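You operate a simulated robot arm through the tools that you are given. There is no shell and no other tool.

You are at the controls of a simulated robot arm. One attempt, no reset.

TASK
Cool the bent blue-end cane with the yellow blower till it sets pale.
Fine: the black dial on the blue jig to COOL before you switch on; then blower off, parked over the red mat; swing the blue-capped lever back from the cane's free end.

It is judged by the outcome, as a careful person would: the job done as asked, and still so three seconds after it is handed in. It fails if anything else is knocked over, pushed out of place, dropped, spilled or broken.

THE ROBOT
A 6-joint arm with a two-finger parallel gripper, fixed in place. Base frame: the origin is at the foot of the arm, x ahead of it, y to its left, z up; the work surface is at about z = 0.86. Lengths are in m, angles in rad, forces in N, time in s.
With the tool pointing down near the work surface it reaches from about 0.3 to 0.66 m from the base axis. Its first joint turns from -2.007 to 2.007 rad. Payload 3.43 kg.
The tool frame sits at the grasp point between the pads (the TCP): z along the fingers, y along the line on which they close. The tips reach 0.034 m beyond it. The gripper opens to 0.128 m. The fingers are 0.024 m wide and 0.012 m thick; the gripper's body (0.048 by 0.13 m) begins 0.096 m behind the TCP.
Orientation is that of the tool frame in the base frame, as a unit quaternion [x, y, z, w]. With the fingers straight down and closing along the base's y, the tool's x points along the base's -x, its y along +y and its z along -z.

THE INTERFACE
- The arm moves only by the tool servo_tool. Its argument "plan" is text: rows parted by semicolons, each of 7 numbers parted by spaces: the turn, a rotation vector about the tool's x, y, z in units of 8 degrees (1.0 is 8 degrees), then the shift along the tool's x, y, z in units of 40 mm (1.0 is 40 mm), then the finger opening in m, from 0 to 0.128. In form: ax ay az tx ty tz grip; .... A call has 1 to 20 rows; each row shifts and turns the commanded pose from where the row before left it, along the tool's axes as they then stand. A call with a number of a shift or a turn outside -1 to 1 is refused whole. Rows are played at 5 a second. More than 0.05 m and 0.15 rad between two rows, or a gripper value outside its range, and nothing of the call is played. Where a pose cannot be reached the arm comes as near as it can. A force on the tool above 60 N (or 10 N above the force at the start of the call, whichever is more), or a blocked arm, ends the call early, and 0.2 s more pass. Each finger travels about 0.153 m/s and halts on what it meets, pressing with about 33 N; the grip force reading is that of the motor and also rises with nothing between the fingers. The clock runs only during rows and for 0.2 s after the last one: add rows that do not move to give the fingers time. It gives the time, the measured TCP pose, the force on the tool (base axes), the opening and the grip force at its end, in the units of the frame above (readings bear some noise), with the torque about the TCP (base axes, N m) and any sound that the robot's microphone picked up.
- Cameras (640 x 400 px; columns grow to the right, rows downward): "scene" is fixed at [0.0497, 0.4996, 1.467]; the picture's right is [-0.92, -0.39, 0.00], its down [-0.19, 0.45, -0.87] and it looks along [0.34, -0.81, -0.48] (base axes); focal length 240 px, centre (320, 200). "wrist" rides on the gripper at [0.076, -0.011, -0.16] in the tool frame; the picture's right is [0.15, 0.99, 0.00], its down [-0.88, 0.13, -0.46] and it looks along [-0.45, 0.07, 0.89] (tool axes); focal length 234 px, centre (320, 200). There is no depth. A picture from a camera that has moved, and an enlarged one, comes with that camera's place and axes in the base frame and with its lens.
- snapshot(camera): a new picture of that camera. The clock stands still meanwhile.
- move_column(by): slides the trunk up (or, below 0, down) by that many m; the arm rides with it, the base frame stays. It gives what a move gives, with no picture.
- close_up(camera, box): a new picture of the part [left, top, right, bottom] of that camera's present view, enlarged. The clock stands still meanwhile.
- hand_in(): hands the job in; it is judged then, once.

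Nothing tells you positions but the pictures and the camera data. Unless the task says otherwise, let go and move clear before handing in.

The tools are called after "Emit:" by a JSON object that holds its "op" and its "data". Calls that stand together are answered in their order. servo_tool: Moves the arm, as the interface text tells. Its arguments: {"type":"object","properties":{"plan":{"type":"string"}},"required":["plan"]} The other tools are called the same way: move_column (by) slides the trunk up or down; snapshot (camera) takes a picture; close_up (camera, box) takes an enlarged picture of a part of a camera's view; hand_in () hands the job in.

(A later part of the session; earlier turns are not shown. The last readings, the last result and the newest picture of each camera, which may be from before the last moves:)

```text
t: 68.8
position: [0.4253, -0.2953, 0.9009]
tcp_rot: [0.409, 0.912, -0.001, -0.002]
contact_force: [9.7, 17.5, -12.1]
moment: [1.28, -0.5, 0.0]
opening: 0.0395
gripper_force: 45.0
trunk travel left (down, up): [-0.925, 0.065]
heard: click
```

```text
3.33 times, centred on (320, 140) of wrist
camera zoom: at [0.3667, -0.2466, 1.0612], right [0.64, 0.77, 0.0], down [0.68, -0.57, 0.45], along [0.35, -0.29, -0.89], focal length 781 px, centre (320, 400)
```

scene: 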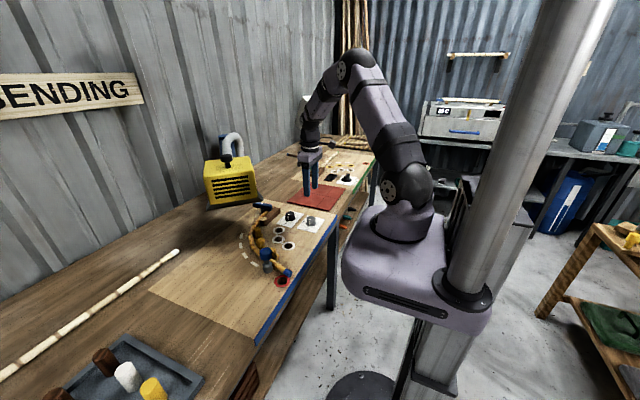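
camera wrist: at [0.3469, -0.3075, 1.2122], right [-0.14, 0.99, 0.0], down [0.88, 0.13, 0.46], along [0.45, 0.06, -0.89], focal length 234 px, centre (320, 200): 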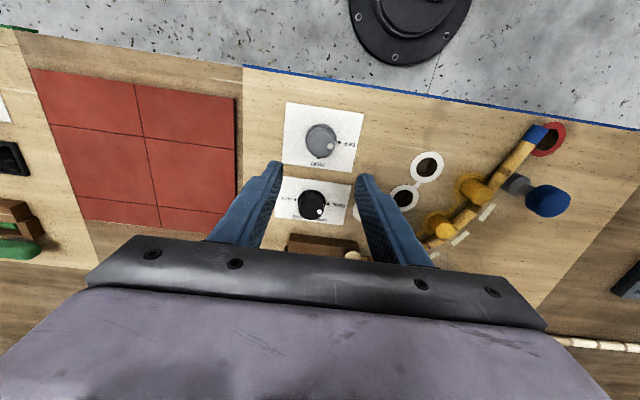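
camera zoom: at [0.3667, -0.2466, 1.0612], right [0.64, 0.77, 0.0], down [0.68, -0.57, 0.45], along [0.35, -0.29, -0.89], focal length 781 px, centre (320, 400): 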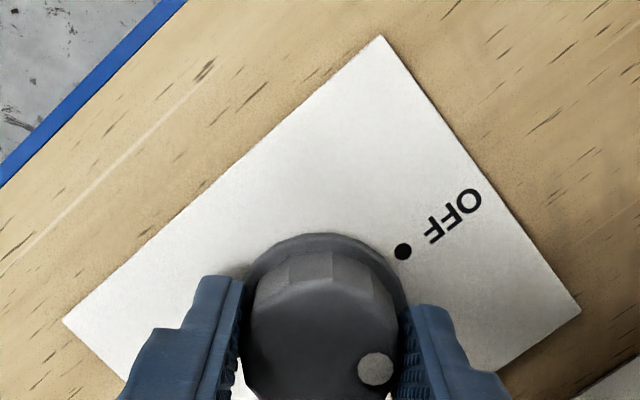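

A click was heard about halfway. I'll continue to the HEAT mark.

Emit:
{"op": "servo_tool", "data": {"plan": "0 0 0.75 0 0 0 0.03; 0 0 0.75 0 0 0 0.03; 0 0 0.75 0 0 0 0.03; 0 0 0.75 0 0 0 0.03; 0 0 0.75 0 0 0 0.03; 0 0 0.75 0 0 0 0.03; 0 0 0.72 0 0 0 0.03; 0 0 0 0 0 0 0.03"}}

Emit:
{"op": "close_up", "data": {"camera": "wrist", "box": [240, 80, 400, 200]}}

Emit:
{"op": "close_up", "data": {"camera": "scene", "box": [190, 110, 350, 290]}}

```text
t: 70.6
position: [0.4226, -0.2963, 0.9006]
tcp_rot: [0.707, 0.707, -0.001, -0.001]
contact_force: [5.3, 16.7, -17.6]
moment: [1.26, -0.66, 0.02]
opening: 0.0394
gripper_force: 45.1
trunk travel left (down, up): [-0.925, 0.065]
```

```text
3.33 times, centred on (320, 140) of wrist
camera zoom: at [0.4141, -0.22, 1.0611], right [0.99, 0.15, 0.0], down [0.13, -0.88, 0.46], along [0.06, -0.45, -0.89], focal length 781 px, centre (320, 400)
```

zoom: 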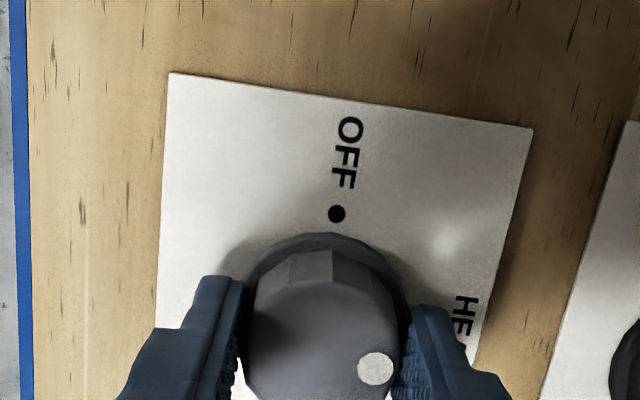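

```text
2.22 times, centred on (270, 200) of scene
camera zoom: at [0.0497, 0.4996, 1.467], right [-0.92, -0.39, 0.0], down [-0.19, 0.45, -0.87], along [0.34, -0.81, -0.48], focal length 533 px, centre (431, 200)
```

zoom: 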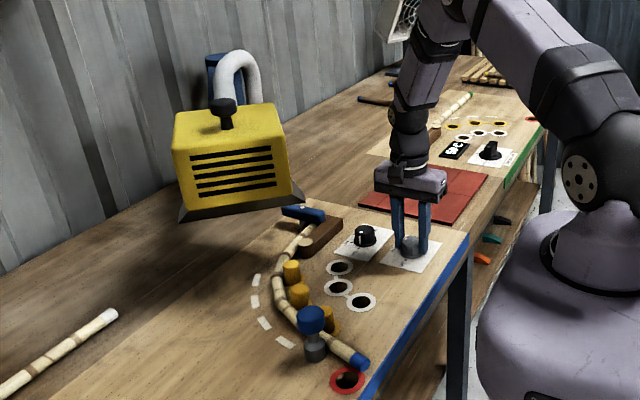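

The cane is already turning pale, and the black panel on the green jig now shows a reading. I'll zoom in on both.

Emit:
{"op": "close_up", "data": {"camera": "scene", "box": [240, 190, 310, 290]}}

Emit:
{"op": "close_up", "data": {"camera": "scene", "box": [340, 150, 390, 190]}}

```text
4.00 times, centred on (275, 240) of scene
camera zoom: at [0.0497, 0.4996, 1.467], right [-0.92, -0.39, 0.0], down [-0.19, 0.45, -0.87], along [0.34, -0.81, -0.48], focal length 959 px, centre (500, 40)
```

zoom: 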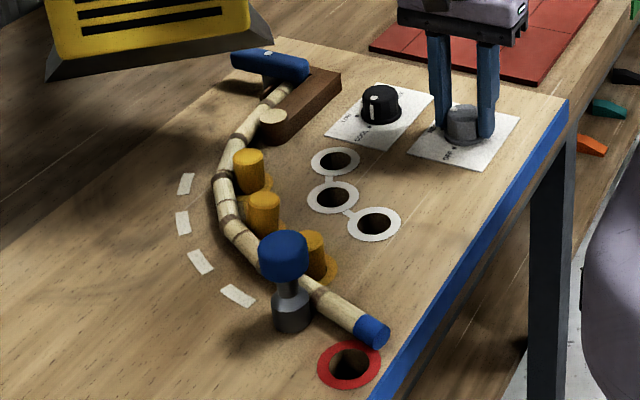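

```text
10.00 times, centred on (365, 170) of scene
camera zoom: at [0.0497, 0.4996, 1.467], right [-0.92, -0.39, 0.0], down [-0.19, 0.45, -0.87], along [0.34, -0.81, -0.48], focal length 2397 px, centre (-130, 500)
```

zoom: 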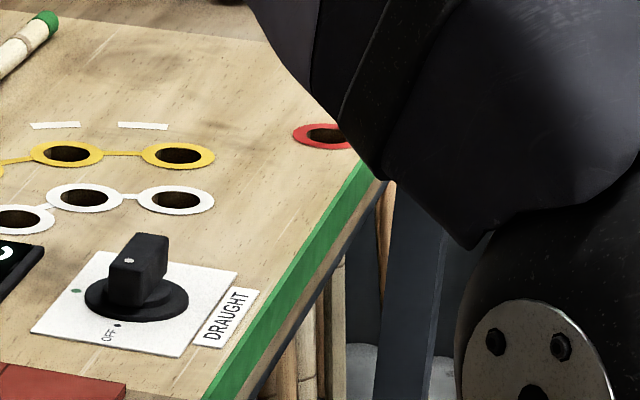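

Emit:
{"op": "close_up", "data": {"camera": "scene", "box": [320, 160, 360, 195]}}

Emit:
{"op": "close_up", "data": {"camera": "wrist", "box": [180, 0, 500, 200]}}

```text
11.43 times, centred on (340, 178) of scene
camera zoom: at [0.0497, 0.4996, 1.467], right [-0.92, -0.39, 0.0], down [-0.19, 0.45, -0.87], along [0.34, -0.81, -0.48], focal length 2740 px, centre (91, 457)
```

zoom: 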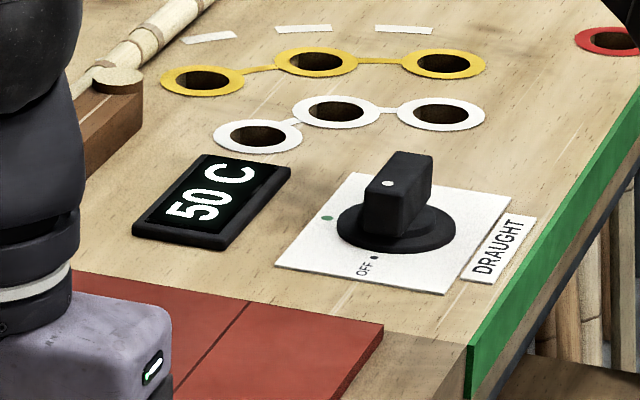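

```text
2.00 times, centred on (340, 100) of wrist
camera zoom: at [0.4141, -0.22, 1.0611], right [0.99, 0.15, 0.0], down [0.13, -0.88, 0.46], along [0.06, -0.45, -0.89], focal length 468 px, centre (280, 400)
```

zoom: 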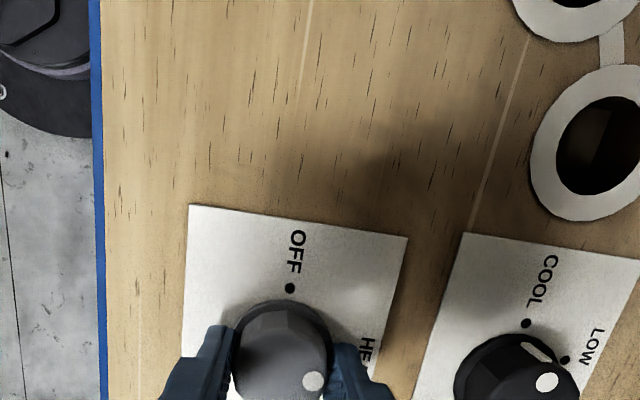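

The display reads 50 C and the cane looks pale. I'll hold here a few seconds and compare to make sure it is fully set.

Emit:
{"op": "servo_tool", "data": {"plan": "0 0 0 0 0 0 0.03; 0 0 0 0 0 0 0.03; 0 0 0 0 0 0 0.03; 0 0 0 0 0 0 0.03; 0 0 0 0 0 0 0.03; 0 0 0 0 0 0 0.03; 0 0 0 0 0 0 0.03; 0 0 0 0 0 0 0.03; 0 0 0 0 0 0 0.03; 0 0 0 0 0 0 0.03"}}

Emit:
{"op": "close_up", "data": {"camera": "scene", "box": [240, 190, 310, 290]}}

Emit:
{"op": "close_up", "data": {"camera": "scene", "box": [320, 160, 360, 195]}}

```text
t: 72.8
position: [0.4233, -0.2953, 0.9018]
tcp_rot: [0.706, 0.708, -0.001, -0.001]
contact_force: [4.5, 15.9, -19.6]
moment: [0.4, -0.87, 0.03]
opening: 0.0398
gripper_force: 44.7
trunk travel left (down, up): [-0.925, 0.065]
```

```text
4.00 times, centred on (275, 240) of scene
camera zoom: at [0.0497, 0.4996, 1.467], right [-0.92, -0.39, 0.0], down [-0.19, 0.45, -0.87], along [0.34, -0.81, -0.48], focal length 959 px, centre (500, 40)
```

zoom: 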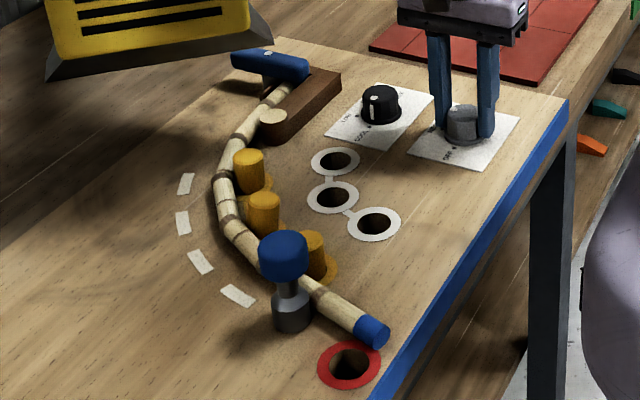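

```text
11.43 times, centred on (340, 178) of scene
camera zoom: at [0.0497, 0.4996, 1.467], right [-0.92, -0.39, 0.0], down [-0.19, 0.45, -0.87], along [0.34, -0.81, -0.48], focal length 2740 px, centre (91, 457)
```

zoom: 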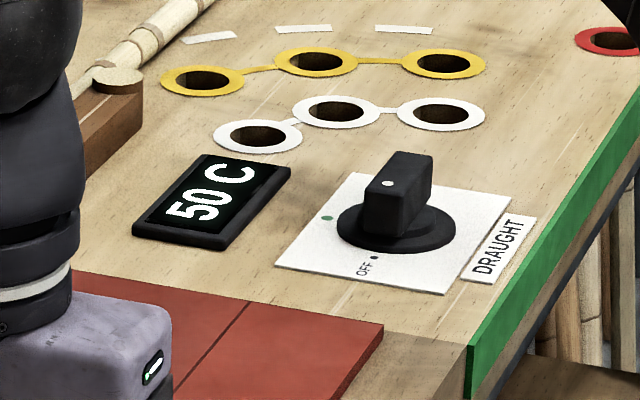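

Both colour and reading are unchanged over two seconds, so the cane has set pale. After two more seconds of margin, I'll turn the gray dial back to OFF.

Emit:
{"op": "servo_tool", "data": {"plan": "0 0 0 0 0 0 0.03; 0 0 0 0 0 0 0.03; 0 0 0 0 0 0 0.03; 0 0 0 0 0 0 0.03; 0 0 0 0 0 0 0.03; 0 0 0 0 0 0 0.03; 0 0 0 0 0 0 0.03; 0 0 0 0 0 0 0.03; 0 0 0 0 0 0 0.03; 0 0 0 0 0 0 0.03"}}

Emit:
{"op": "close_up", "data": {"camera": "scene", "box": [240, 190, 310, 290]}}

Emit:
{"op": "servo_tool", "data": {"plan": "0 0 -0.75 0 0 0 0.03; 0 0 -0.75 0 0 0 0.03; 0 0 -0.75 0 0 0 0.03; 0 0 -0.75 0 0 0 0.03; 0 0 -0.75 0 0 0 0.03; 0 0 -0.75 0 0 0 0.03; 0 0 -0.75 0 0 0 0.03; 0 0 -0.75 0 0 0 0.03; 0 0 0 0 0 0 0.03"}}

```text
t: 75.0
position: [0.4236, -0.2958, 0.9014]
tcp_rot: [0.707, 0.707, -0.001, -0.001]
contact_force: [3.7, 16.0, -19.7]
moment: [0.46, -0.84, 0.0]
opening: 0.0394
gripper_force: 45.5
trunk travel left (down, up): [-0.925, 0.065]
```

```text
4.00 times, centred on (275, 240) of scene
camera zoom: at [0.0497, 0.4996, 1.467], right [-0.92, -0.39, 0.0], down [-0.19, 0.45, -0.87], along [0.34, -0.81, -0.48], focal length 959 px, centre (500, 40)
```

zoom: 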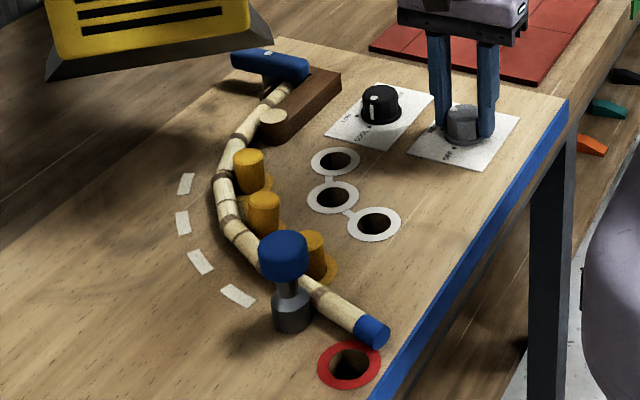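

```text
t: 77.0
position: [0.4237, -0.2951, 0.9009]
tcp_rot: [0.357, 0.934, 0.0, -0.001]
contact_force: [5.1, 17.4, -18.4]
moment: [0.62, -0.97, 0.01]
opening: 0.0396
gripper_force: 45.3
trunk travel left (down, up): [-0.925, 0.065]
heard: click
```

The cane stayed pale and the OFF click was heard. I'll finish turning the dial to the OFF mark.

Emit:
{"op": "servo_tool", "data": {"plan": "0 0 -0.75 0 0 0 0.03; 0 0 -0.75 0 0 0 0.03; 0 0 -0.75 0 0 0 0.03; 0 0 -0.75 0 0 0 0.03; 0 0 -0.75 0 0 0 0.03; 0 0 -0.75 0 0 0 0.03; 0 0 -0.72 0 0 0 0.03; 0 0 0 0 0 0 0.03; 0 0 0 0 0 0 0.064; 0 0 0 0 0 0 0.064; 0 0 0 0 0 -0.7 0.064; 0 0 0 0 0 -1 0.064; 0 0 0 0 0 -1 0.064; 0 0 0 0 0 -1 0.064; 0 0 0 0 0 0 0.064"}}

Emit:
{"op": "close_up", "data": {"camera": "wrist", "box": [240, 70, 440, 210]}}

Emit:
{"op": "close_up", "data": {"camera": "scene", "box": [190, 110, 350, 290]}}

Emit:
{"op": "close_up", "data": {"camera": "scene", "box": [320, 160, 360, 195]}}

```text
t: 80.2
position: [0.4243, -0.2996, 1.0528]
tcp_rot: [0.0, 1.0, -0.001, 0.0]
contact_force: [-0.2, -0.1, -0.5]
moment: [0.0, 0.04, 0.0]
opening: 0.064
gripper_force: 0.1
trunk travel left (down, up): [-0.925, 0.065]
```

```text
2.86 times, centred on (340, 140) of wrist
camera zoom: at [0.3494, -0.3097, 1.2121], right [-0.14, 0.99, 0.0], down [0.88, 0.13, 0.46], along [0.45, 0.07, -0.89], focal length 669 px, centre (263, 371)
```

zoom: 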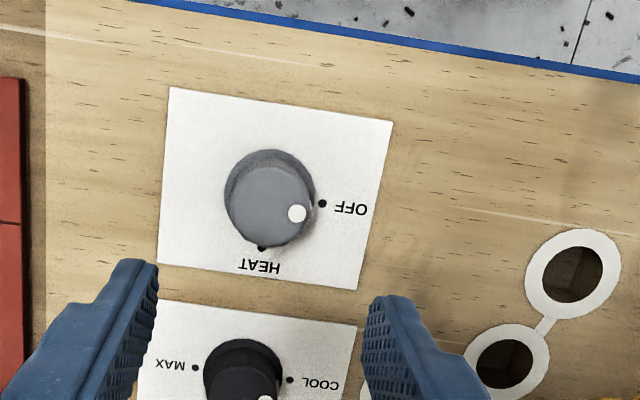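

```text
2.22 times, centred on (270, 200) of scene
camera zoom: at [0.0497, 0.4996, 1.467], right [-0.92, -0.39, 0.0], down [-0.19, 0.45, -0.87], along [0.34, -0.81, -0.48], focal length 533 px, centre (431, 200)
```

zoom: 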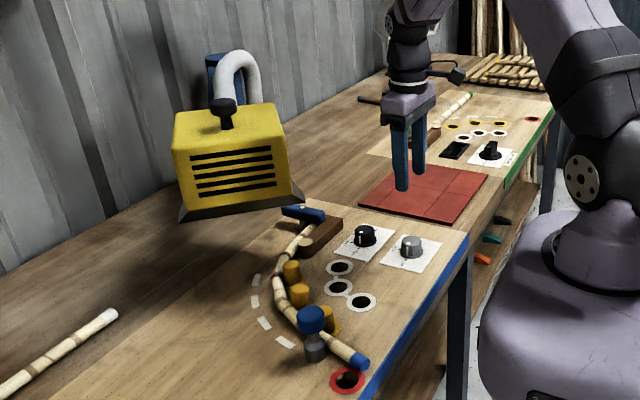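

```text
11.43 times, centred on (340, 178) of scene
camera zoom: at [0.0497, 0.4996, 1.467], right [-0.92, -0.39, 0.0], down [-0.19, 0.45, -0.87], along [0.34, -0.81, -0.48], focal length 2740 px, centre (91, 457)
```

zoom: 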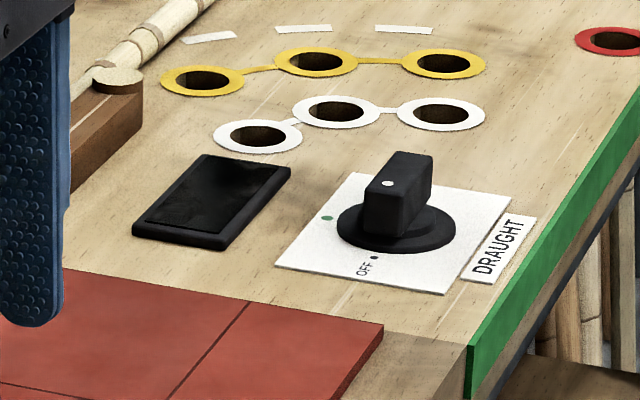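

The blower is off and the display is dark. I'll double-check the black dial's dot before moving on.

Emit:
{"op": "close_up", "data": {"camera": "wrist", "box": [280, 160, 360, 230]}}

Emit:
{"op": "close_up", "data": {"camera": "scene", "box": [270, 200, 330, 245]}}

```text
5.71 times, centred on (320, 195) of wrist
camera zoom: at [0.3494, -0.3097, 1.2121], right [-0.14, 0.99, 0.0], down [0.88, 0.13, 0.46], along [0.45, 0.07, -0.89], focal length 1338 px, centre (320, 229)
```

zoom: 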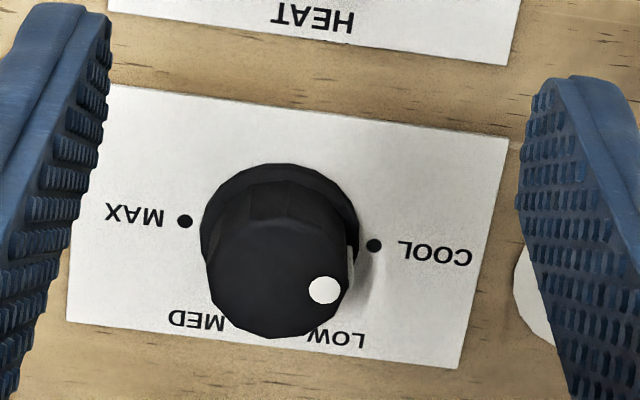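

```text
8.89 times, centred on (300, 222) of scene
camera zoom: at [0.0497, 0.4996, 1.467], right [-0.92, -0.39, 0.0], down [-0.19, 0.45, -0.87], along [0.34, -0.81, -0.48], focal length 2131 px, centre (498, 0)
```

zoom: 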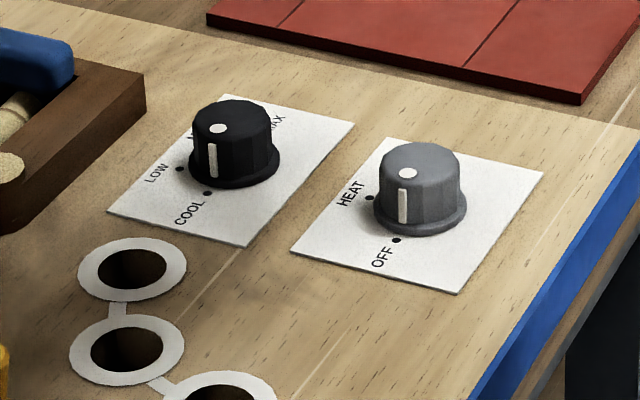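

Both dials are as they should be: black at COOL, gray at OFF. Now I'll go back to the blower knob to swing it home, retracing the earlier safe poses.

Emit:
{"op": "servo_tool", "data": {"plan": "0 0 0 -0.032 0.6 -0.9 0.08; 0 0 0 -0.032 0.8 -0.6 0.08; 0 0 0 -0.032 0.92 -0.5 0.08; 0 0 0 -0.032 0.92 -0.5 0.08; 0 0 0 -0.032 1 -0.5 0.08; 0 0 0 -0.032 1 -0.5 0.08; 0 0 0.78 0 0 0 0.08; 0 0 0.78 0 0 0 0.08; 0 0 0.78 0 0 0 0.08; 0 0 0.78 0 0 0 0.08; 0 -0.9 0 0 0 0 0.08; 0 -0.9 0 0 0 0 0.08; 0 -0.9 0 0 0 0 0.08; 0 -0.9 0 0 0 0 0.08; 0 -0.82 0 0 0 0 0.08; 0 0 0 0 0 0 0.08"}}

Emit:
{"op": "snapshot", "data": {"camera": "wrist"}}

```text
t: 83.6
position: [0.4304, -0.0874, 1.1892]
tcp_rot: [0.206, 0.93, -0.066, 0.297]
contact_force: [-0.5, -0.6, 0.3]
moment: [0.01, 0.03, -0.04]
opening: 0.0799
gripper_force: 0.0
trunk travel left (down, up): [-0.925, 0.065]
```

```text
taken
camera wrist: at [0.2876, -0.0332, 1.276], right [0.31, 0.95, -0.09], down [0.47, -0.07, 0.88], along [0.83, -0.31, -0.46], focal length 234 px, centre (320, 200)
```

wrist: 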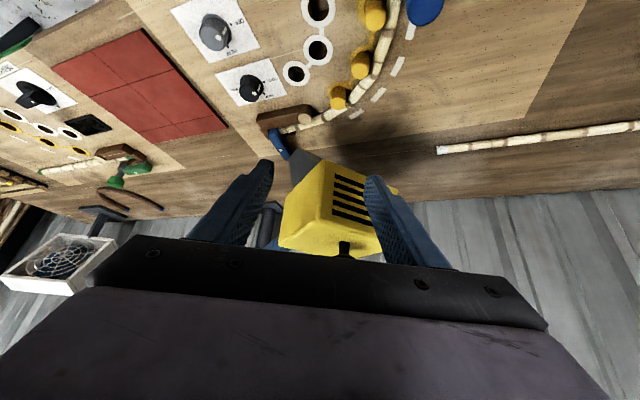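

The blower hasn't moved. I'll go up and forward to the same pre-grasp point as before.

Emit:
{"op": "servo_tool", "data": {"plan": "0 0 0 -0.59 0 -0.83 0.08; 0 0 0 -0.59 0 -0.83 0.08; 0 0 0 -0.736 0.328 0.524 0.08; 0 0 0 -0.736 0.328 0.524 0.08; 0 0 0 -0.736 0.328 0.524 0.08; 0 0 0 -0.736 0.328 0.524 0.08; 0 0 0 -0.736 0.328 0.524 0.08; 0 0 0 0 0 0 0.08"}}

Emit:
{"op": "snapshot", "data": {"camera": "wrist"}}

```text
t: 85.4
position: [0.6235, -0.1042, 1.2692]
tcp_rot: [0.207, 0.929, -0.066, 0.298]
contact_force: [-0.9, 0.3, 0.3]
moment: [0.0, 0.0, -0.01]
opening: 0.0801
gripper_force: 0.1
trunk travel left (down, up): [-0.925, 0.065]
```

```text
taken
camera wrist: at [0.4797, -0.0484, 1.3563], right [0.31, 0.95, -0.09], down [0.47, -0.07, 0.88], along [0.83, -0.31, -0.46], focal length 234 px, centre (320, 200)
```

wrist: 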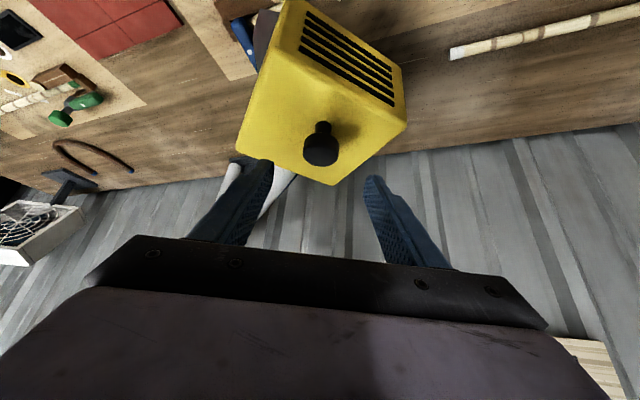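

The knob is centred. I'll advance and cage it, then swing the first half back.

Emit:
{"op": "servo_tool", "data": {"plan": "0 0 0 0 0 0.75 0.08; 0 0 0 0 0 0.75 0.08; 0 0 0 0 0 0.72 0.08; 0 0 0 0 0 0 0.05; 0 0 0 0 0 0 0.046; 0 0 0 0 0 0 0.046"}}

Emit:
{"op": "servo_tool", "data": {"plan": "0 0 0 0.147 -0.462 -0.105 0.046; 0 0 0 0.147 -0.462 -0.105 0.046; 0 0 0 0.119 -0.475 -0.084 0.046; 0 0 0 0.119 -0.475 -0.084 0.046; 0 0 0 0.092 -0.483 -0.065 0.046; 0 0 0 0.092 -0.483 -0.065 0.046; 0 0 0 0.063 -0.491 -0.045 0.046; 0 0 0 0.063 -0.491 -0.045 0.046; 0 0 0 0.035 -0.495 -0.025 0.046; 0 0 0 0.035 -0.495 -0.025 0.046; 0 0 0 0.006 -0.497 -0.004 0.046; 0 0 0 0.006 -0.497 -0.004 0.046; 0 0 0 0 0 0 0.046"}}

Emit:
{"op": "snapshot", "data": {"camera": "wrist"}}

Emit:
{"op": "snapshot", "data": {"camera": "scene"}}

```text
t: 86.8
position: [0.6665, -0.1278, 1.2001]
tcp_rot: [0.207, 0.93, -0.066, 0.296]
contact_force: [0.0, -0.9, -0.5]
moment: [0.01, -0.02, -0.01]
opening: 0.0461
gripper_force: 0.0
trunk travel left (down, up): [-0.925, 0.065]
```

```text
t: 89.6
position: [0.5287, -0.319, 1.2012]
tcp_rot: [0.207, 0.93, -0.066, 0.297]
contact_force: [-0.9, -0.3, 0.1]
moment: [-0.01, 0.01, 0.0]
opening: 0.0459
gripper_force: 0.1
trunk travel left (down, up): [-0.925, 0.065]
```

```text
taken
camera wrist: at [0.3849, -0.2638, 1.2872], right [0.31, 0.95, -0.09], down [0.47, -0.07, 0.88], along [0.83, -0.31, -0.46], focal length 234 px, centre (320, 200)
```

wrist: 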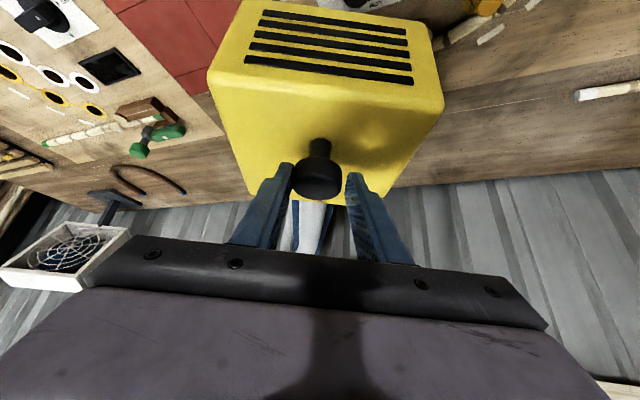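

```text
taken
```

scene: 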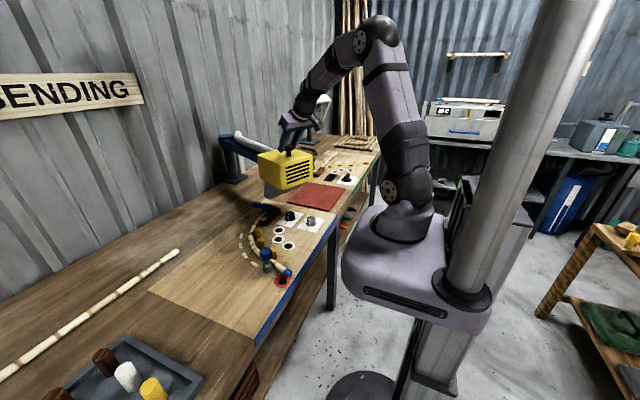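

The blower is riding back smoothly at about 24°. I'll continue to the park position over the red mat, slower at the end.

Emit:
{"op": "servo_tool", "data": {"plan": "0 0 0 0 0 0.14 0.046; 0 0 0 -0.025 -0.507 0.018 0.046; 0 0 0 -0.025 -0.507 0.018 0.046; 0 0 0 -0.053 -0.492 0.038 0.046; 0 0 0 -0.053 -0.492 0.038 0.046; 0 0 0 -0.081 -0.487 0.058 0.046; 0 0 0 -0.081 -0.487 0.058 0.046; 0 0 0 -0.11 -0.478 0.078 0.046; 0 0 0 -0.11 -0.478 0.078 0.046; 0 0 0 -0.091 -0.311 0.065 0.046; 0 0 0 -0.091 -0.311 0.065 0.046; 0 0 0 -0.091 -0.311 0.065 0.046; 0 0 0 0 0 0 0.046; 0 0 0 0 0 0 0.046"}}

Emit:
{"op": "snapshot", "data": {"camera": "wrist"}}

Emit:
{"op": "snapshot", "data": {"camera": "scene"}}

```text
t: 92.6
position: [0.4836, -0.5131, 1.1924]
tcp_rot: [0.207, 0.93, -0.066, 0.297]
contact_force: [-0.3, 0.7, -0.2]
moment: [-0.04, 0.03, -0.03]
opening: 0.0465
gripper_force: 0.8
trunk travel left (down, up): [-0.925, 0.065]
```

```text
taken
camera wrist: at [0.3408, -0.458, 1.2793], right [0.31, 0.95, -0.08], down [0.47, -0.07, 0.88], along [0.83, -0.31, -0.46], focal length 234 px, centre (320, 200)
```

wrist: 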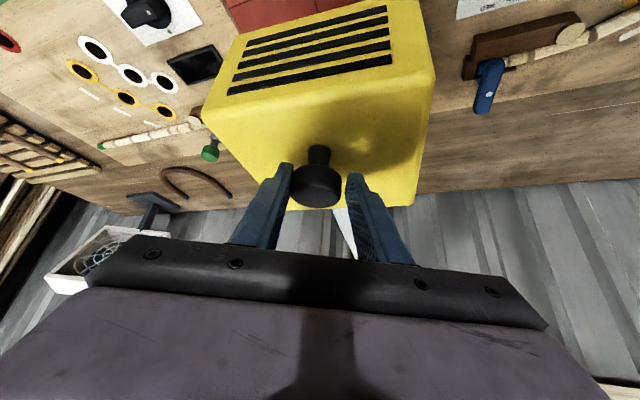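

```text
taken
```

scene: 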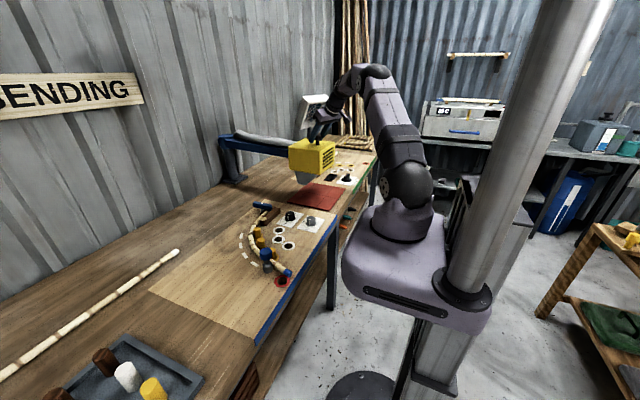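

A few degrees remain to the original park position. I'll take those in small steps and let it settle.

Emit:
{"op": "servo_tool", "data": {"plan": "0 0 0 -0.07 -0.193 0.05 0.046; 0 0 0 -0.07 -0.193 0.05 0.046; 0 0 0 -0.07 -0.193 0.05 0.046; 0 0 0 -0.07 -0.193 0.05 0.046; 0 0 0 0 0 0 0.046; 0 0 0 0 0 0 0.046; 0 0 0 0 0 0 0.046"}}

Emit:
{"op": "snapshot", "data": {"camera": "wrist"}}

Emit:
{"op": "close_up", "data": {"camera": "scene", "box": [210, 90, 350, 190]}}

```text
t: 94.2
position: [0.4843, -0.5461, 1.1927]
tcp_rot: [0.207, 0.93, -0.066, 0.297]
contact_force: [-0.1, -0.5, 0.1]
moment: [0.01, 0.01, 0.03]
opening: 0.0459
gripper_force: 0.0
trunk travel left (down, up): [-0.925, 0.065]
```

```text
taken
camera wrist: at [0.3408, -0.4916, 1.2806], right [0.31, 0.95, -0.09], down [0.47, -0.07, 0.88], along [0.83, -0.31, -0.46], focal length 234 px, centre (320, 200)
```

wrist: 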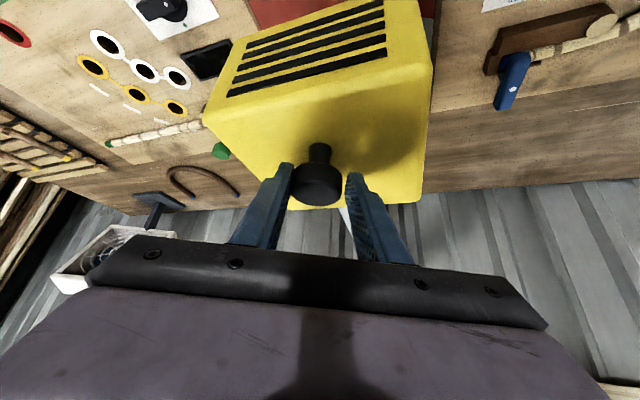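

```text
4.00 times, centred on (280, 140) of scene
camera zoom: at [0.0497, 0.4996, 1.467], right [-0.92, -0.39, 0.0], down [-0.19, 0.45, -0.87], along [0.34, -0.81, -0.48], focal length 959 px, centre (480, 440)
```

zoom: 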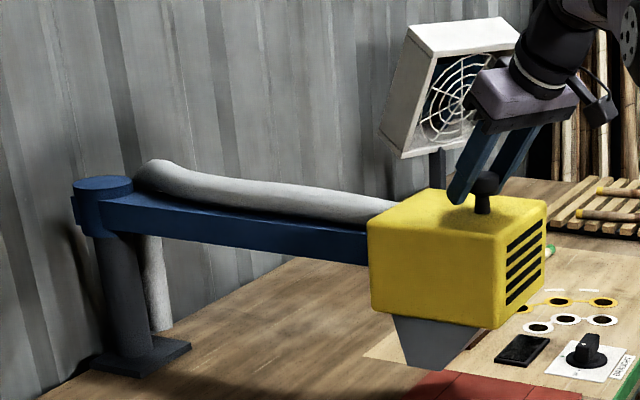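

The blower now matches its original parked picture exactly. I'll release, back out and verify that it stays.

Emit:
{"op": "servo_tool", "data": {"plan": "0 0 0 0 0 0 0.07; 0 0 0 0 0 0 0.075; 0 0 0 0 0 0 0.075; 0 0 0 0 0 -0.6 0.075; 0 0 0 0 0 -0.8 0.075; 0 0 0 0 0 -0.8 0.075; 0 0 0 0 0 -0.4 0.075; 0 0 0 0 0 0 0.075; 0 0 0 0 0 0 0.075; 0 0 0 0 0 0 0.075; 0 0 0 0 0 0 0.075; 0 0 0 0 0 0 0.075; 0 0 0 0 0 0 0.075; 0 0 0 0 0 0 0.075; 0 0 0 0 0 0 0.075"}}

Emit:
{"op": "snapshot", "data": {"camera": "wrist"}}

Emit:
{"op": "close_up", "data": {"camera": "scene", "box": [210, 90, 350, 190]}}

```text
t: 97.4
position: [0.4312, -0.5214, 1.277]
tcp_rot: [0.207, 0.93, -0.067, 0.297]
contact_force: [0.2, 0.3, 0.1]
moment: [0.04, 0.01, -0.02]
opening: 0.0747
gripper_force: 0.0
trunk travel left (down, up): [-0.925, 0.065]
```

```text
taken
camera wrist: at [0.2875, -0.4657, 1.364], right [0.31, 0.95, -0.09], down [0.47, -0.07, 0.88], along [0.83, -0.31, -0.46], focal length 234 px, centre (320, 200)
```

wrist: 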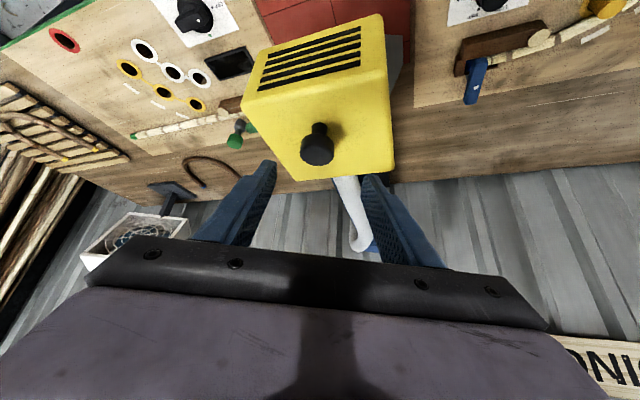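

```text
4.00 times, centred on (280, 140) of scene
camera zoom: at [0.0497, 0.4996, 1.467], right [-0.92, -0.39, 0.0], down [-0.19, 0.45, -0.87], along [0.34, -0.81, -0.48], focal length 959 px, centre (480, 440)
```

zoom: 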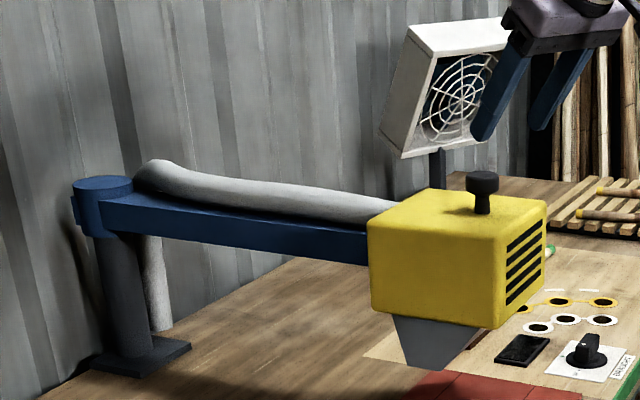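

The blower is parked and stable, exactly as at the start. Now for the lever: I'll move away from the blower, straighten the tool and go above the blue-capped lever at about (0.44, 0.015).

Emit:
{"op": "servo_tool", "data": {"plan": "0 0 0 0.358 0.944 -0.255 0.075; 0 0 0 0.358 0.944 -0.255 0.075; 0 0 0 0.358 0.944 -0.255 0.075; 0 0 0 0.358 0.944 -0.255 0.075; 0 0 0 0.358 0.944 -0.255 0.075; 0 0 0 0.358 0.944 -0.255 0.075; 0 0.9 0 0 0 0 0.075; 0 0.9 0 0 0 0 0.075; 0 0.9 0 0 0 0 0.075; 0 0.9 0 0 0 0 0.075; 0 0.82 0 0 0 0 0.075; 0 0 -0.78 0 0 0 0.075; 0 0 -0.78 0 0 0 0.075; 0 0 -0.78 0 0 0 0.075; 0 0 -0.78 0 0 0 0.075; 0 0 0 0 0 0 0.075"}}

Emit:
{"op": "snapshot", "data": {"camera": "wrist"}}

```text
t: 100.8
position: [0.4331, -0.2697, 1.279]
tcp_rot: [0.0, 1.0, 0.0, 0.0]
contact_force: [0.3, 0.9, -0.5]
moment: [0.02, -0.01, 0.02]
opening: 0.0751
gripper_force: 0.1
trunk travel left (down, up): [-0.925, 0.065]
```

```text
taken
camera wrist: at [0.3569, -0.2813, 1.4386], right [-0.15, 0.99, 0.0], down [0.88, 0.13, 0.46], along [0.45, 0.07, -0.89], focal length 234 px, centre (320, 200)
```

wrist: 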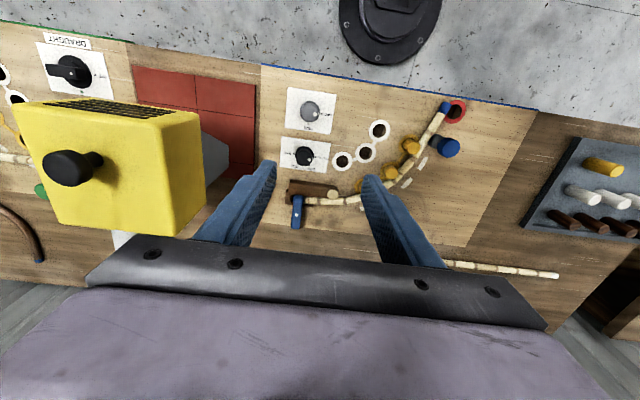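

Emit:
{"op": "servo_tool", "data": {"plan": "0 0 0 -0.02 0.896 0.56 0.075; 0 0 0 -0.02 0.896 0.56 0.075; 0 0 0 -0.02 0.896 0.56 0.075; 0 0 0 -0.02 0.896 0.56 0.075; 0 0 0 -0.02 0.896 0.56 0.075; 0 0 0 -0.02 0.896 0.56 0.075; 0 0 0 -0.02 0.896 0.56 0.075; 0 0 0 -0.02 0.896 0.56 0.075; 0 0 0 0 0 0 0.075"}}

Emit:
{"op": "snapshot", "data": {"camera": "wrist"}}

Emit:
{"op": "close_up", "data": {"camera": "wrist", "box": [180, 20, 440, 200]}}

Emit:
{"op": "close_up", "data": {"camera": "scene", "box": [230, 200, 310, 300]}}

```text
t: 102.8
position: [0.4404, 0.0183, 1.0981]
tcp_rot: [0.001, 1.0, 0.0, 0.001]
contact_force: [0.4, 0.3, 0.4]
moment: [-0.01, -0.01, 0.01]
opening: 0.075
gripper_force: 0.1
trunk travel left (down, up): [-0.925, 0.065]
```

```text
taken
camera wrist: at [0.3647, 0.0057, 1.2586], right [-0.14, 0.99, 0.0], down [0.88, 0.13, 0.46], along [0.45, 0.07, -0.89], focal length 234 px, centre (320, 200)
```

wrist: 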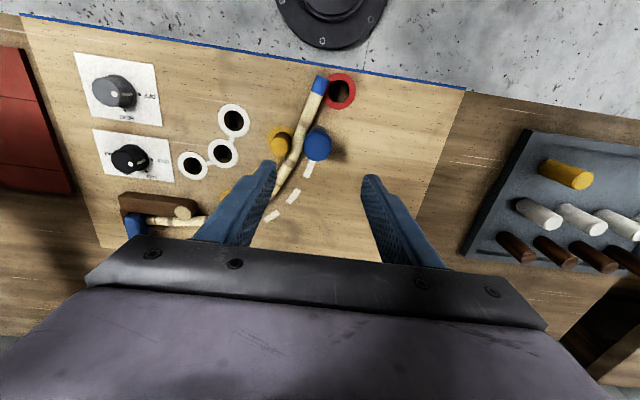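

```text
2.22 times, centred on (310, 110) of wrist
camera zoom: at [0.3647, 0.0057, 1.2586], right [-0.14, 0.99, 0.0], down [0.88, 0.13, 0.46], along [0.45, 0.07, -0.89], focal length 520 px, centre (342, 400)
```

zoom: 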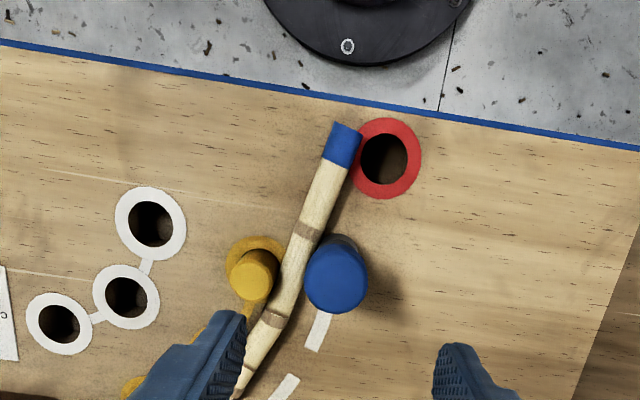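

```text
4.00 times, centred on (270, 250) of scene
camera zoom: at [0.0497, 0.4996, 1.467], right [-0.92, -0.39, 0.0], down [-0.19, 0.45, -0.87], along [0.34, -0.81, -0.48], focal length 959 px, centre (520, 0)
```

zoom: 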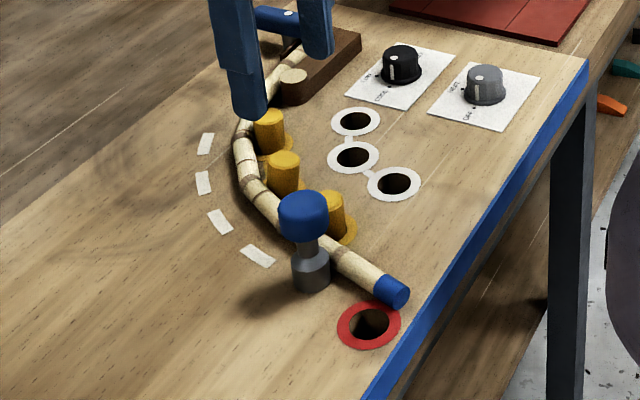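

The lever is a mushroom post at about (0.445, 0.016), top near z = 0.935, and it travels along the dashed arc centred near (0.43, -0.235). I'll turn the tool to close along the direction of travel and lean it outward so it can follow to the far end of the arc.

Emit:
{"op": "servo_tool", "data": {"plan": "0 0 -0.92 0 0 0 0.075; 0 0 -0.92 0 0 0 0.075; 0 0 -0.92 0 0 0 0.075; 0 0 -0.92 0 0 0 0.075; 0 0 -0.92 0 0 0 0.075; 0 0 -0.92 0 0 0 0.075; 0 0 -0.92 0 0 0 0.075; 0 0 -0.92 0 0 0 0.075; 0 0 -0.92 0 0 0 0.075; 0 0 -0.92 0 0 0 0.075; 0 0 -0.92 0 0 0 0.075; 0 0 -0.88 0 0 0 0.075; 0 -0.94 0 0 0 0 0.075; 0 -0.94 0 0 0 0 0.075; 0 -0.94 0 0 0 0 0.075; 0 -0.93 0 0 0 0 0.075; 0 0 0 0 0 0 0.075"}}

Emit:
{"op": "snapshot", "data": {"camera": "wrist"}}

Emit:
{"op": "snapshot", "data": {"camera": "scene"}}

```text
t: 106.4
position: [0.4385, 0.0164, 1.1011]
tcp_rot: [-0.67, 0.695, 0.179, 0.188]
contact_force: [0.7, -0.3, 0.2]
moment: [0.0, 0.01, 0.0]
opening: 0.0752
gripper_force: 0.1
trunk travel left (down, up): [-0.925, 0.065]
```

```text
taken
camera wrist: at [0.4444, -0.13, 1.2015], right [-0.99, -0.09, -0.07], down [-0.11, 0.54, 0.84], along [-0.03, 0.84, -0.54], focal length 234 px, centre (320, 200)
```

wrist: 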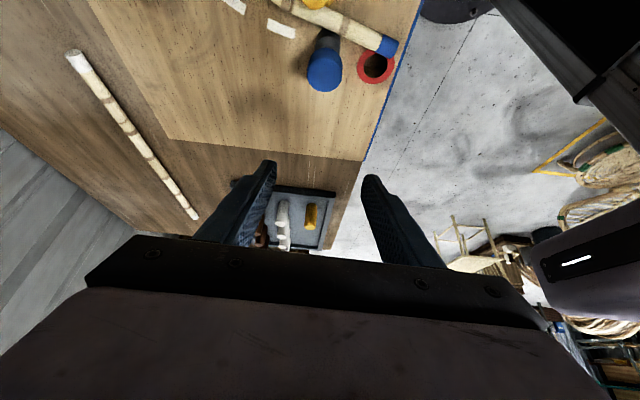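

```text
taken
```

scene: 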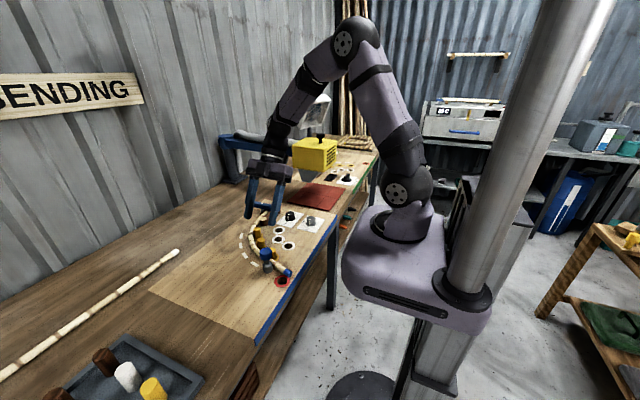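

Emit:
{"op": "close_up", "data": {"camera": "wrist", "box": [220, 0, 420, 130]}}

```text
3.08 times, centred on (320, 65) of wrist
camera zoom: at [0.4444, -0.13, 1.2015], right [-0.99, -0.09, -0.07], down [-0.11, 0.54, 0.84], along [-0.03, 0.84, -0.54], focal length 720 px, centre (320, 615)
```

zoom: 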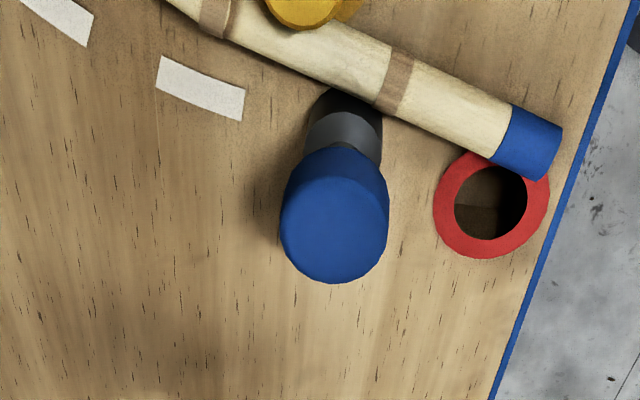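

The lever is centred near (0.445, 0.0135). I'll come down most of the way with the fingers straddling it along x, then check.

Emit:
{"op": "servo_tool", "data": {"plan": "0 0 0 0.46 -0.03 0.697 0.075; 0 0 0 0.46 -0.03 0.697 0.075; 0 0 0 0.46 -0.03 0.697 0.075; 0 0 0 0 0 0 0.075"}}

Emit:
{"op": "close_up", "data": {"camera": "wrist", "box": [220, 40, 420, 240]}}

Emit:
{"op": "close_up", "data": {"camera": "scene", "box": [220, 160, 320, 290]}}

```text
t: 107.4
position: [0.4416, 0.012, 0.9995]
tcp_rot: [-0.67, 0.695, 0.18, 0.187]
contact_force: [-0.5, 0.5, 0.1]
moment: [0.01, -0.02, -0.02]
opening: 0.0752
gripper_force: 0.1
trunk travel left (down, up): [-0.925, 0.065]
```

```text
2.00 times, centred on (320, 140) of wrist
camera zoom: at [0.4484, -0.1346, 1.1006], right [-0.99, -0.09, -0.07], down [-0.11, 0.54, 0.83], along [-0.04, 0.84, -0.55], focal length 468 px, centre (320, 320)
```

zoom: 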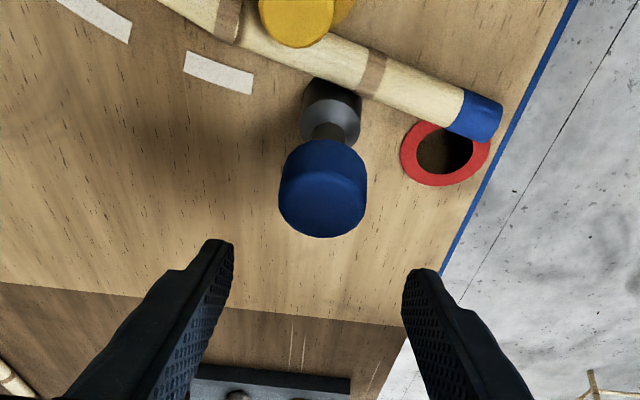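

```text
3.08 times, centred on (270, 225) of scene
camera zoom: at [0.0497, 0.4996, 1.467], right [-0.92, -0.39, 0.0], down [-0.19, 0.45, -0.87], along [0.34, -0.81, -0.48], focal length 738 px, centre (474, 123)
```

zoom: 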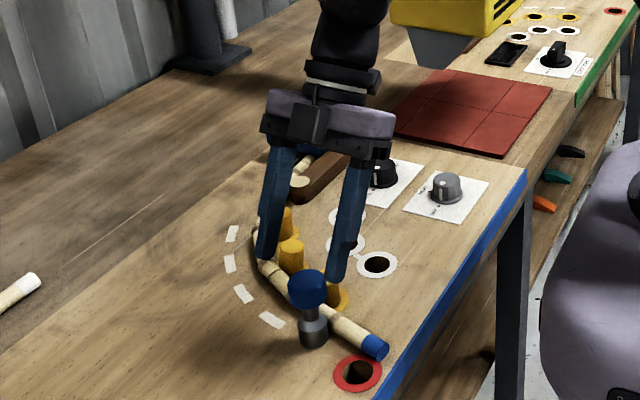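

The alignment is good. I'll complete the descent around the cap and narrow the fingers to a loose cage.

Emit:
{"op": "servo_tool", "data": {"plan": "0 0 0 0.47 -0.04 0.67 0.075; 0 0 0 0.47 -0.04 0.67 0.075; 0 0 0 0 0 0 0.075; 0 0 0 0 0 0 0.05; 0 0 0 0 0 0 0.047; 0 0 0 0 0 0 0.047"}}

Emit:
{"op": "close_up", "data": {"camera": "wrist", "box": [220, 60, 420, 240]}}

Emit:
{"op": "close_up", "data": {"camera": "scene", "box": [230, 200, 310, 300]}}

```text
t: 108.8
position: [0.4453, 0.0027, 0.9369]
tcp_rot: [-0.67, 0.696, 0.18, 0.186]
contact_force: [0.1, 0.4, 0.1]
moment: [-0.01, 0.01, 0.01]
opening: 0.0471
gripper_force: 0.1
trunk travel left (down, up): [-0.925, 0.065]
```

```text
2.22 times, centred on (320, 150) of wrist
camera zoom: at [0.4515, -0.1424, 1.0382], right [-0.99, -0.09, -0.07], down [-0.11, 0.54, 0.83], along [-0.04, 0.84, -0.55], focal length 520 px, centre (320, 311)
```

zoom: 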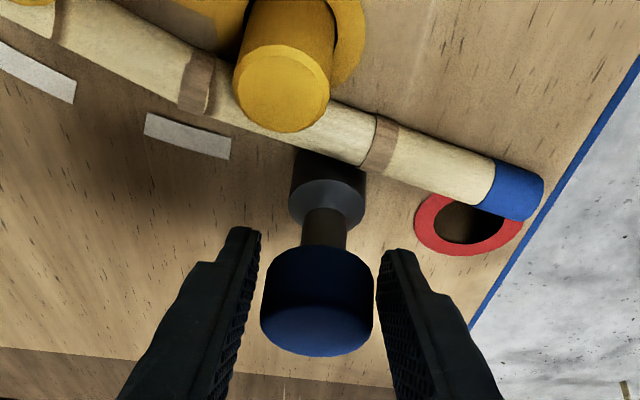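

```text
4.00 times, centred on (270, 250) of scene
camera zoom: at [0.0497, 0.4996, 1.467], right [-0.92, -0.39, 0.0], down [-0.19, 0.45, -0.87], along [0.34, -0.81, -0.48], focal length 959 px, centre (520, 0)
```

zoom: 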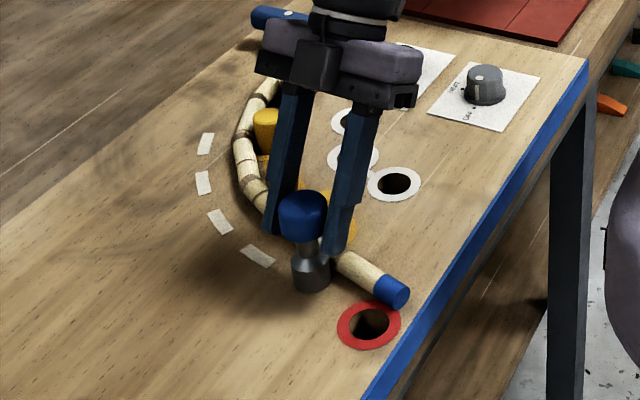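

The cap sits between the pads. I'll shift a few mm for centring, then make a first small swing along the arc and check the loads.

Emit:
{"op": "servo_tool", "data": {"plan": "0 0 0 -0.13 0 0.075 0.047; 0.125 0 0.217 0.003 -0.215 -0.002 0.047; 0.125 0 0.217 0.003 -0.215 -0.002 0.047; 0.125 0 0.217 0.003 -0.215 -0.002 0.047; 0.125 0 0.217 0.003 -0.215 -0.002 0.047; 0 0 0 0 0 0 0.047"}}

Emit:
{"op": "close_up", "data": {"camera": "wrist", "box": [220, 60, 420, 240]}}

Emit:
{"op": "close_up", "data": {"camera": "scene", "box": [230, 200, 310, 300]}}

```text
t: 110.2
position: [0.4788, 0.0072, 0.9352]
tcp_rot: [-0.62, 0.741, 0.165, 0.198]
contact_force: [-3.0, 0.6, -2.2]
moment: [-0.03, 0.02, -0.01]
opening: 0.0483
gripper_force: 1.0
trunk travel left (down, up): [-0.925, 0.065]
```

```text
2.22 times, centred on (320, 150) of wrist
camera zoom: at [0.4649, -0.1385, 1.0355], right [-1.0, 0.05, -0.07], down [-0.03, 0.55, 0.83], along [0.08, 0.83, -0.55], focal length 520 px, centre (320, 311)
```

zoom: 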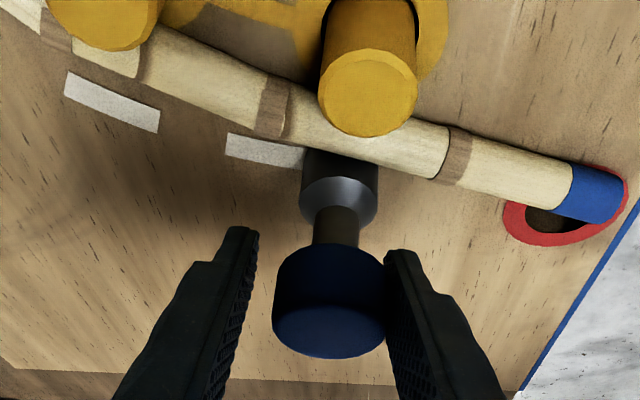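

```text
4.00 times, centred on (270, 250) of scene
camera zoom: at [0.0497, 0.4996, 1.467], right [-0.92, -0.39, 0.0], down [-0.19, 0.45, -0.87], along [0.34, -0.81, -0.48], focal length 959 px, centre (520, 0)
```

zoom: 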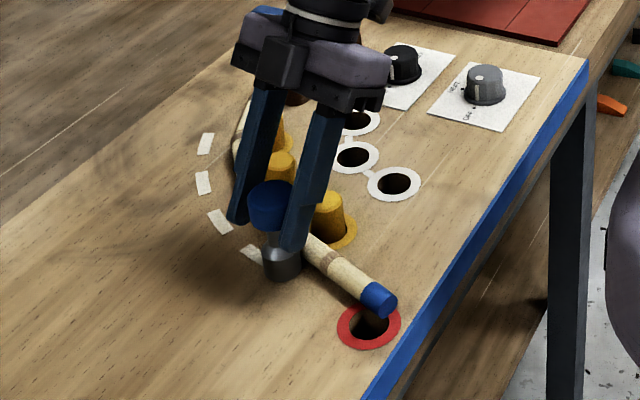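

The lever moves with only about 3 N. The cane's tip sprang slightly to sit by the red ring, so I'll continue along the dashed arc in small steps and watch it.

Emit:
{"op": "servo_tool", "data": {"plan": "0.125 0 0.217 0.01 -0.215 -0.006 0.047; 0.125 0 0.217 0.01 -0.215 -0.006 0.047; 0.125 0 0.217 0.01 -0.215 -0.006 0.047; 0.125 0 0.217 0.01 -0.215 -0.006 0.047; 0.125 0 0.217 0.01 -0.215 -0.006 0.047; 0.125 0 0.217 0.01 -0.215 -0.006 0.047; 0 0 0 0 0 0 0.047"}}

Emit:
{"op": "close_up", "data": {"camera": "wrist", "box": [180, 20, 460, 240]}}

Emit:
{"op": "close_up", "data": {"camera": "scene", "box": [230, 200, 310, 300]}}

```text
t: 111.8
position: [0.5291, -0.0095, 0.9349]
tcp_rot: [-0.538, 0.802, 0.145, 0.215]
contact_force: [-0.5, 0.2, 0.5]
moment: [-0.02, -0.02, 0.04]
opening: 0.0469
gripper_force: 0.1
trunk travel left (down, up): [-0.925, 0.065]
```

```text
1.82 times, centred on (320, 130) of wrist
camera zoom: at [0.4858, -0.1488, 1.0356], right [-0.96, 0.26, -0.07], down [0.08, 0.54, 0.83], along [0.25, 0.8, -0.55], focal length 426 px, centre (320, 327)
```

zoom: 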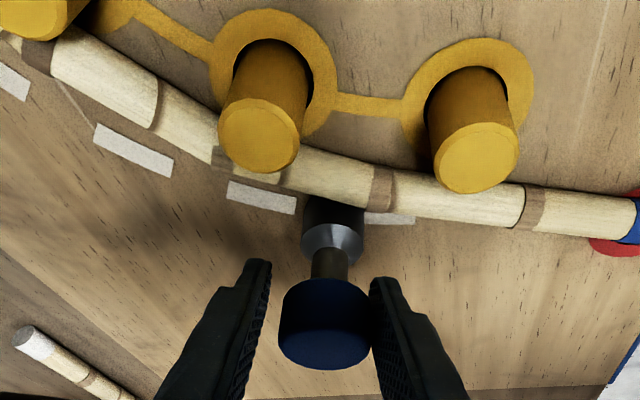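

```text
4.00 times, centred on (270, 250) of scene
camera zoom: at [0.0497, 0.4996, 1.467], right [-0.92, -0.39, 0.0], down [-0.19, 0.45, -0.87], along [0.34, -0.81, -0.48], focal length 959 px, centre (520, 0)
```

zoom: 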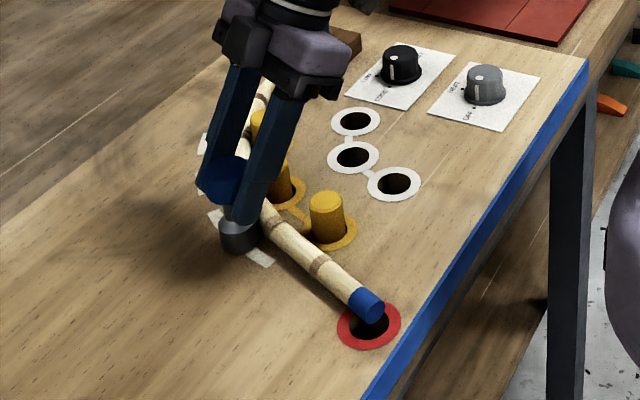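

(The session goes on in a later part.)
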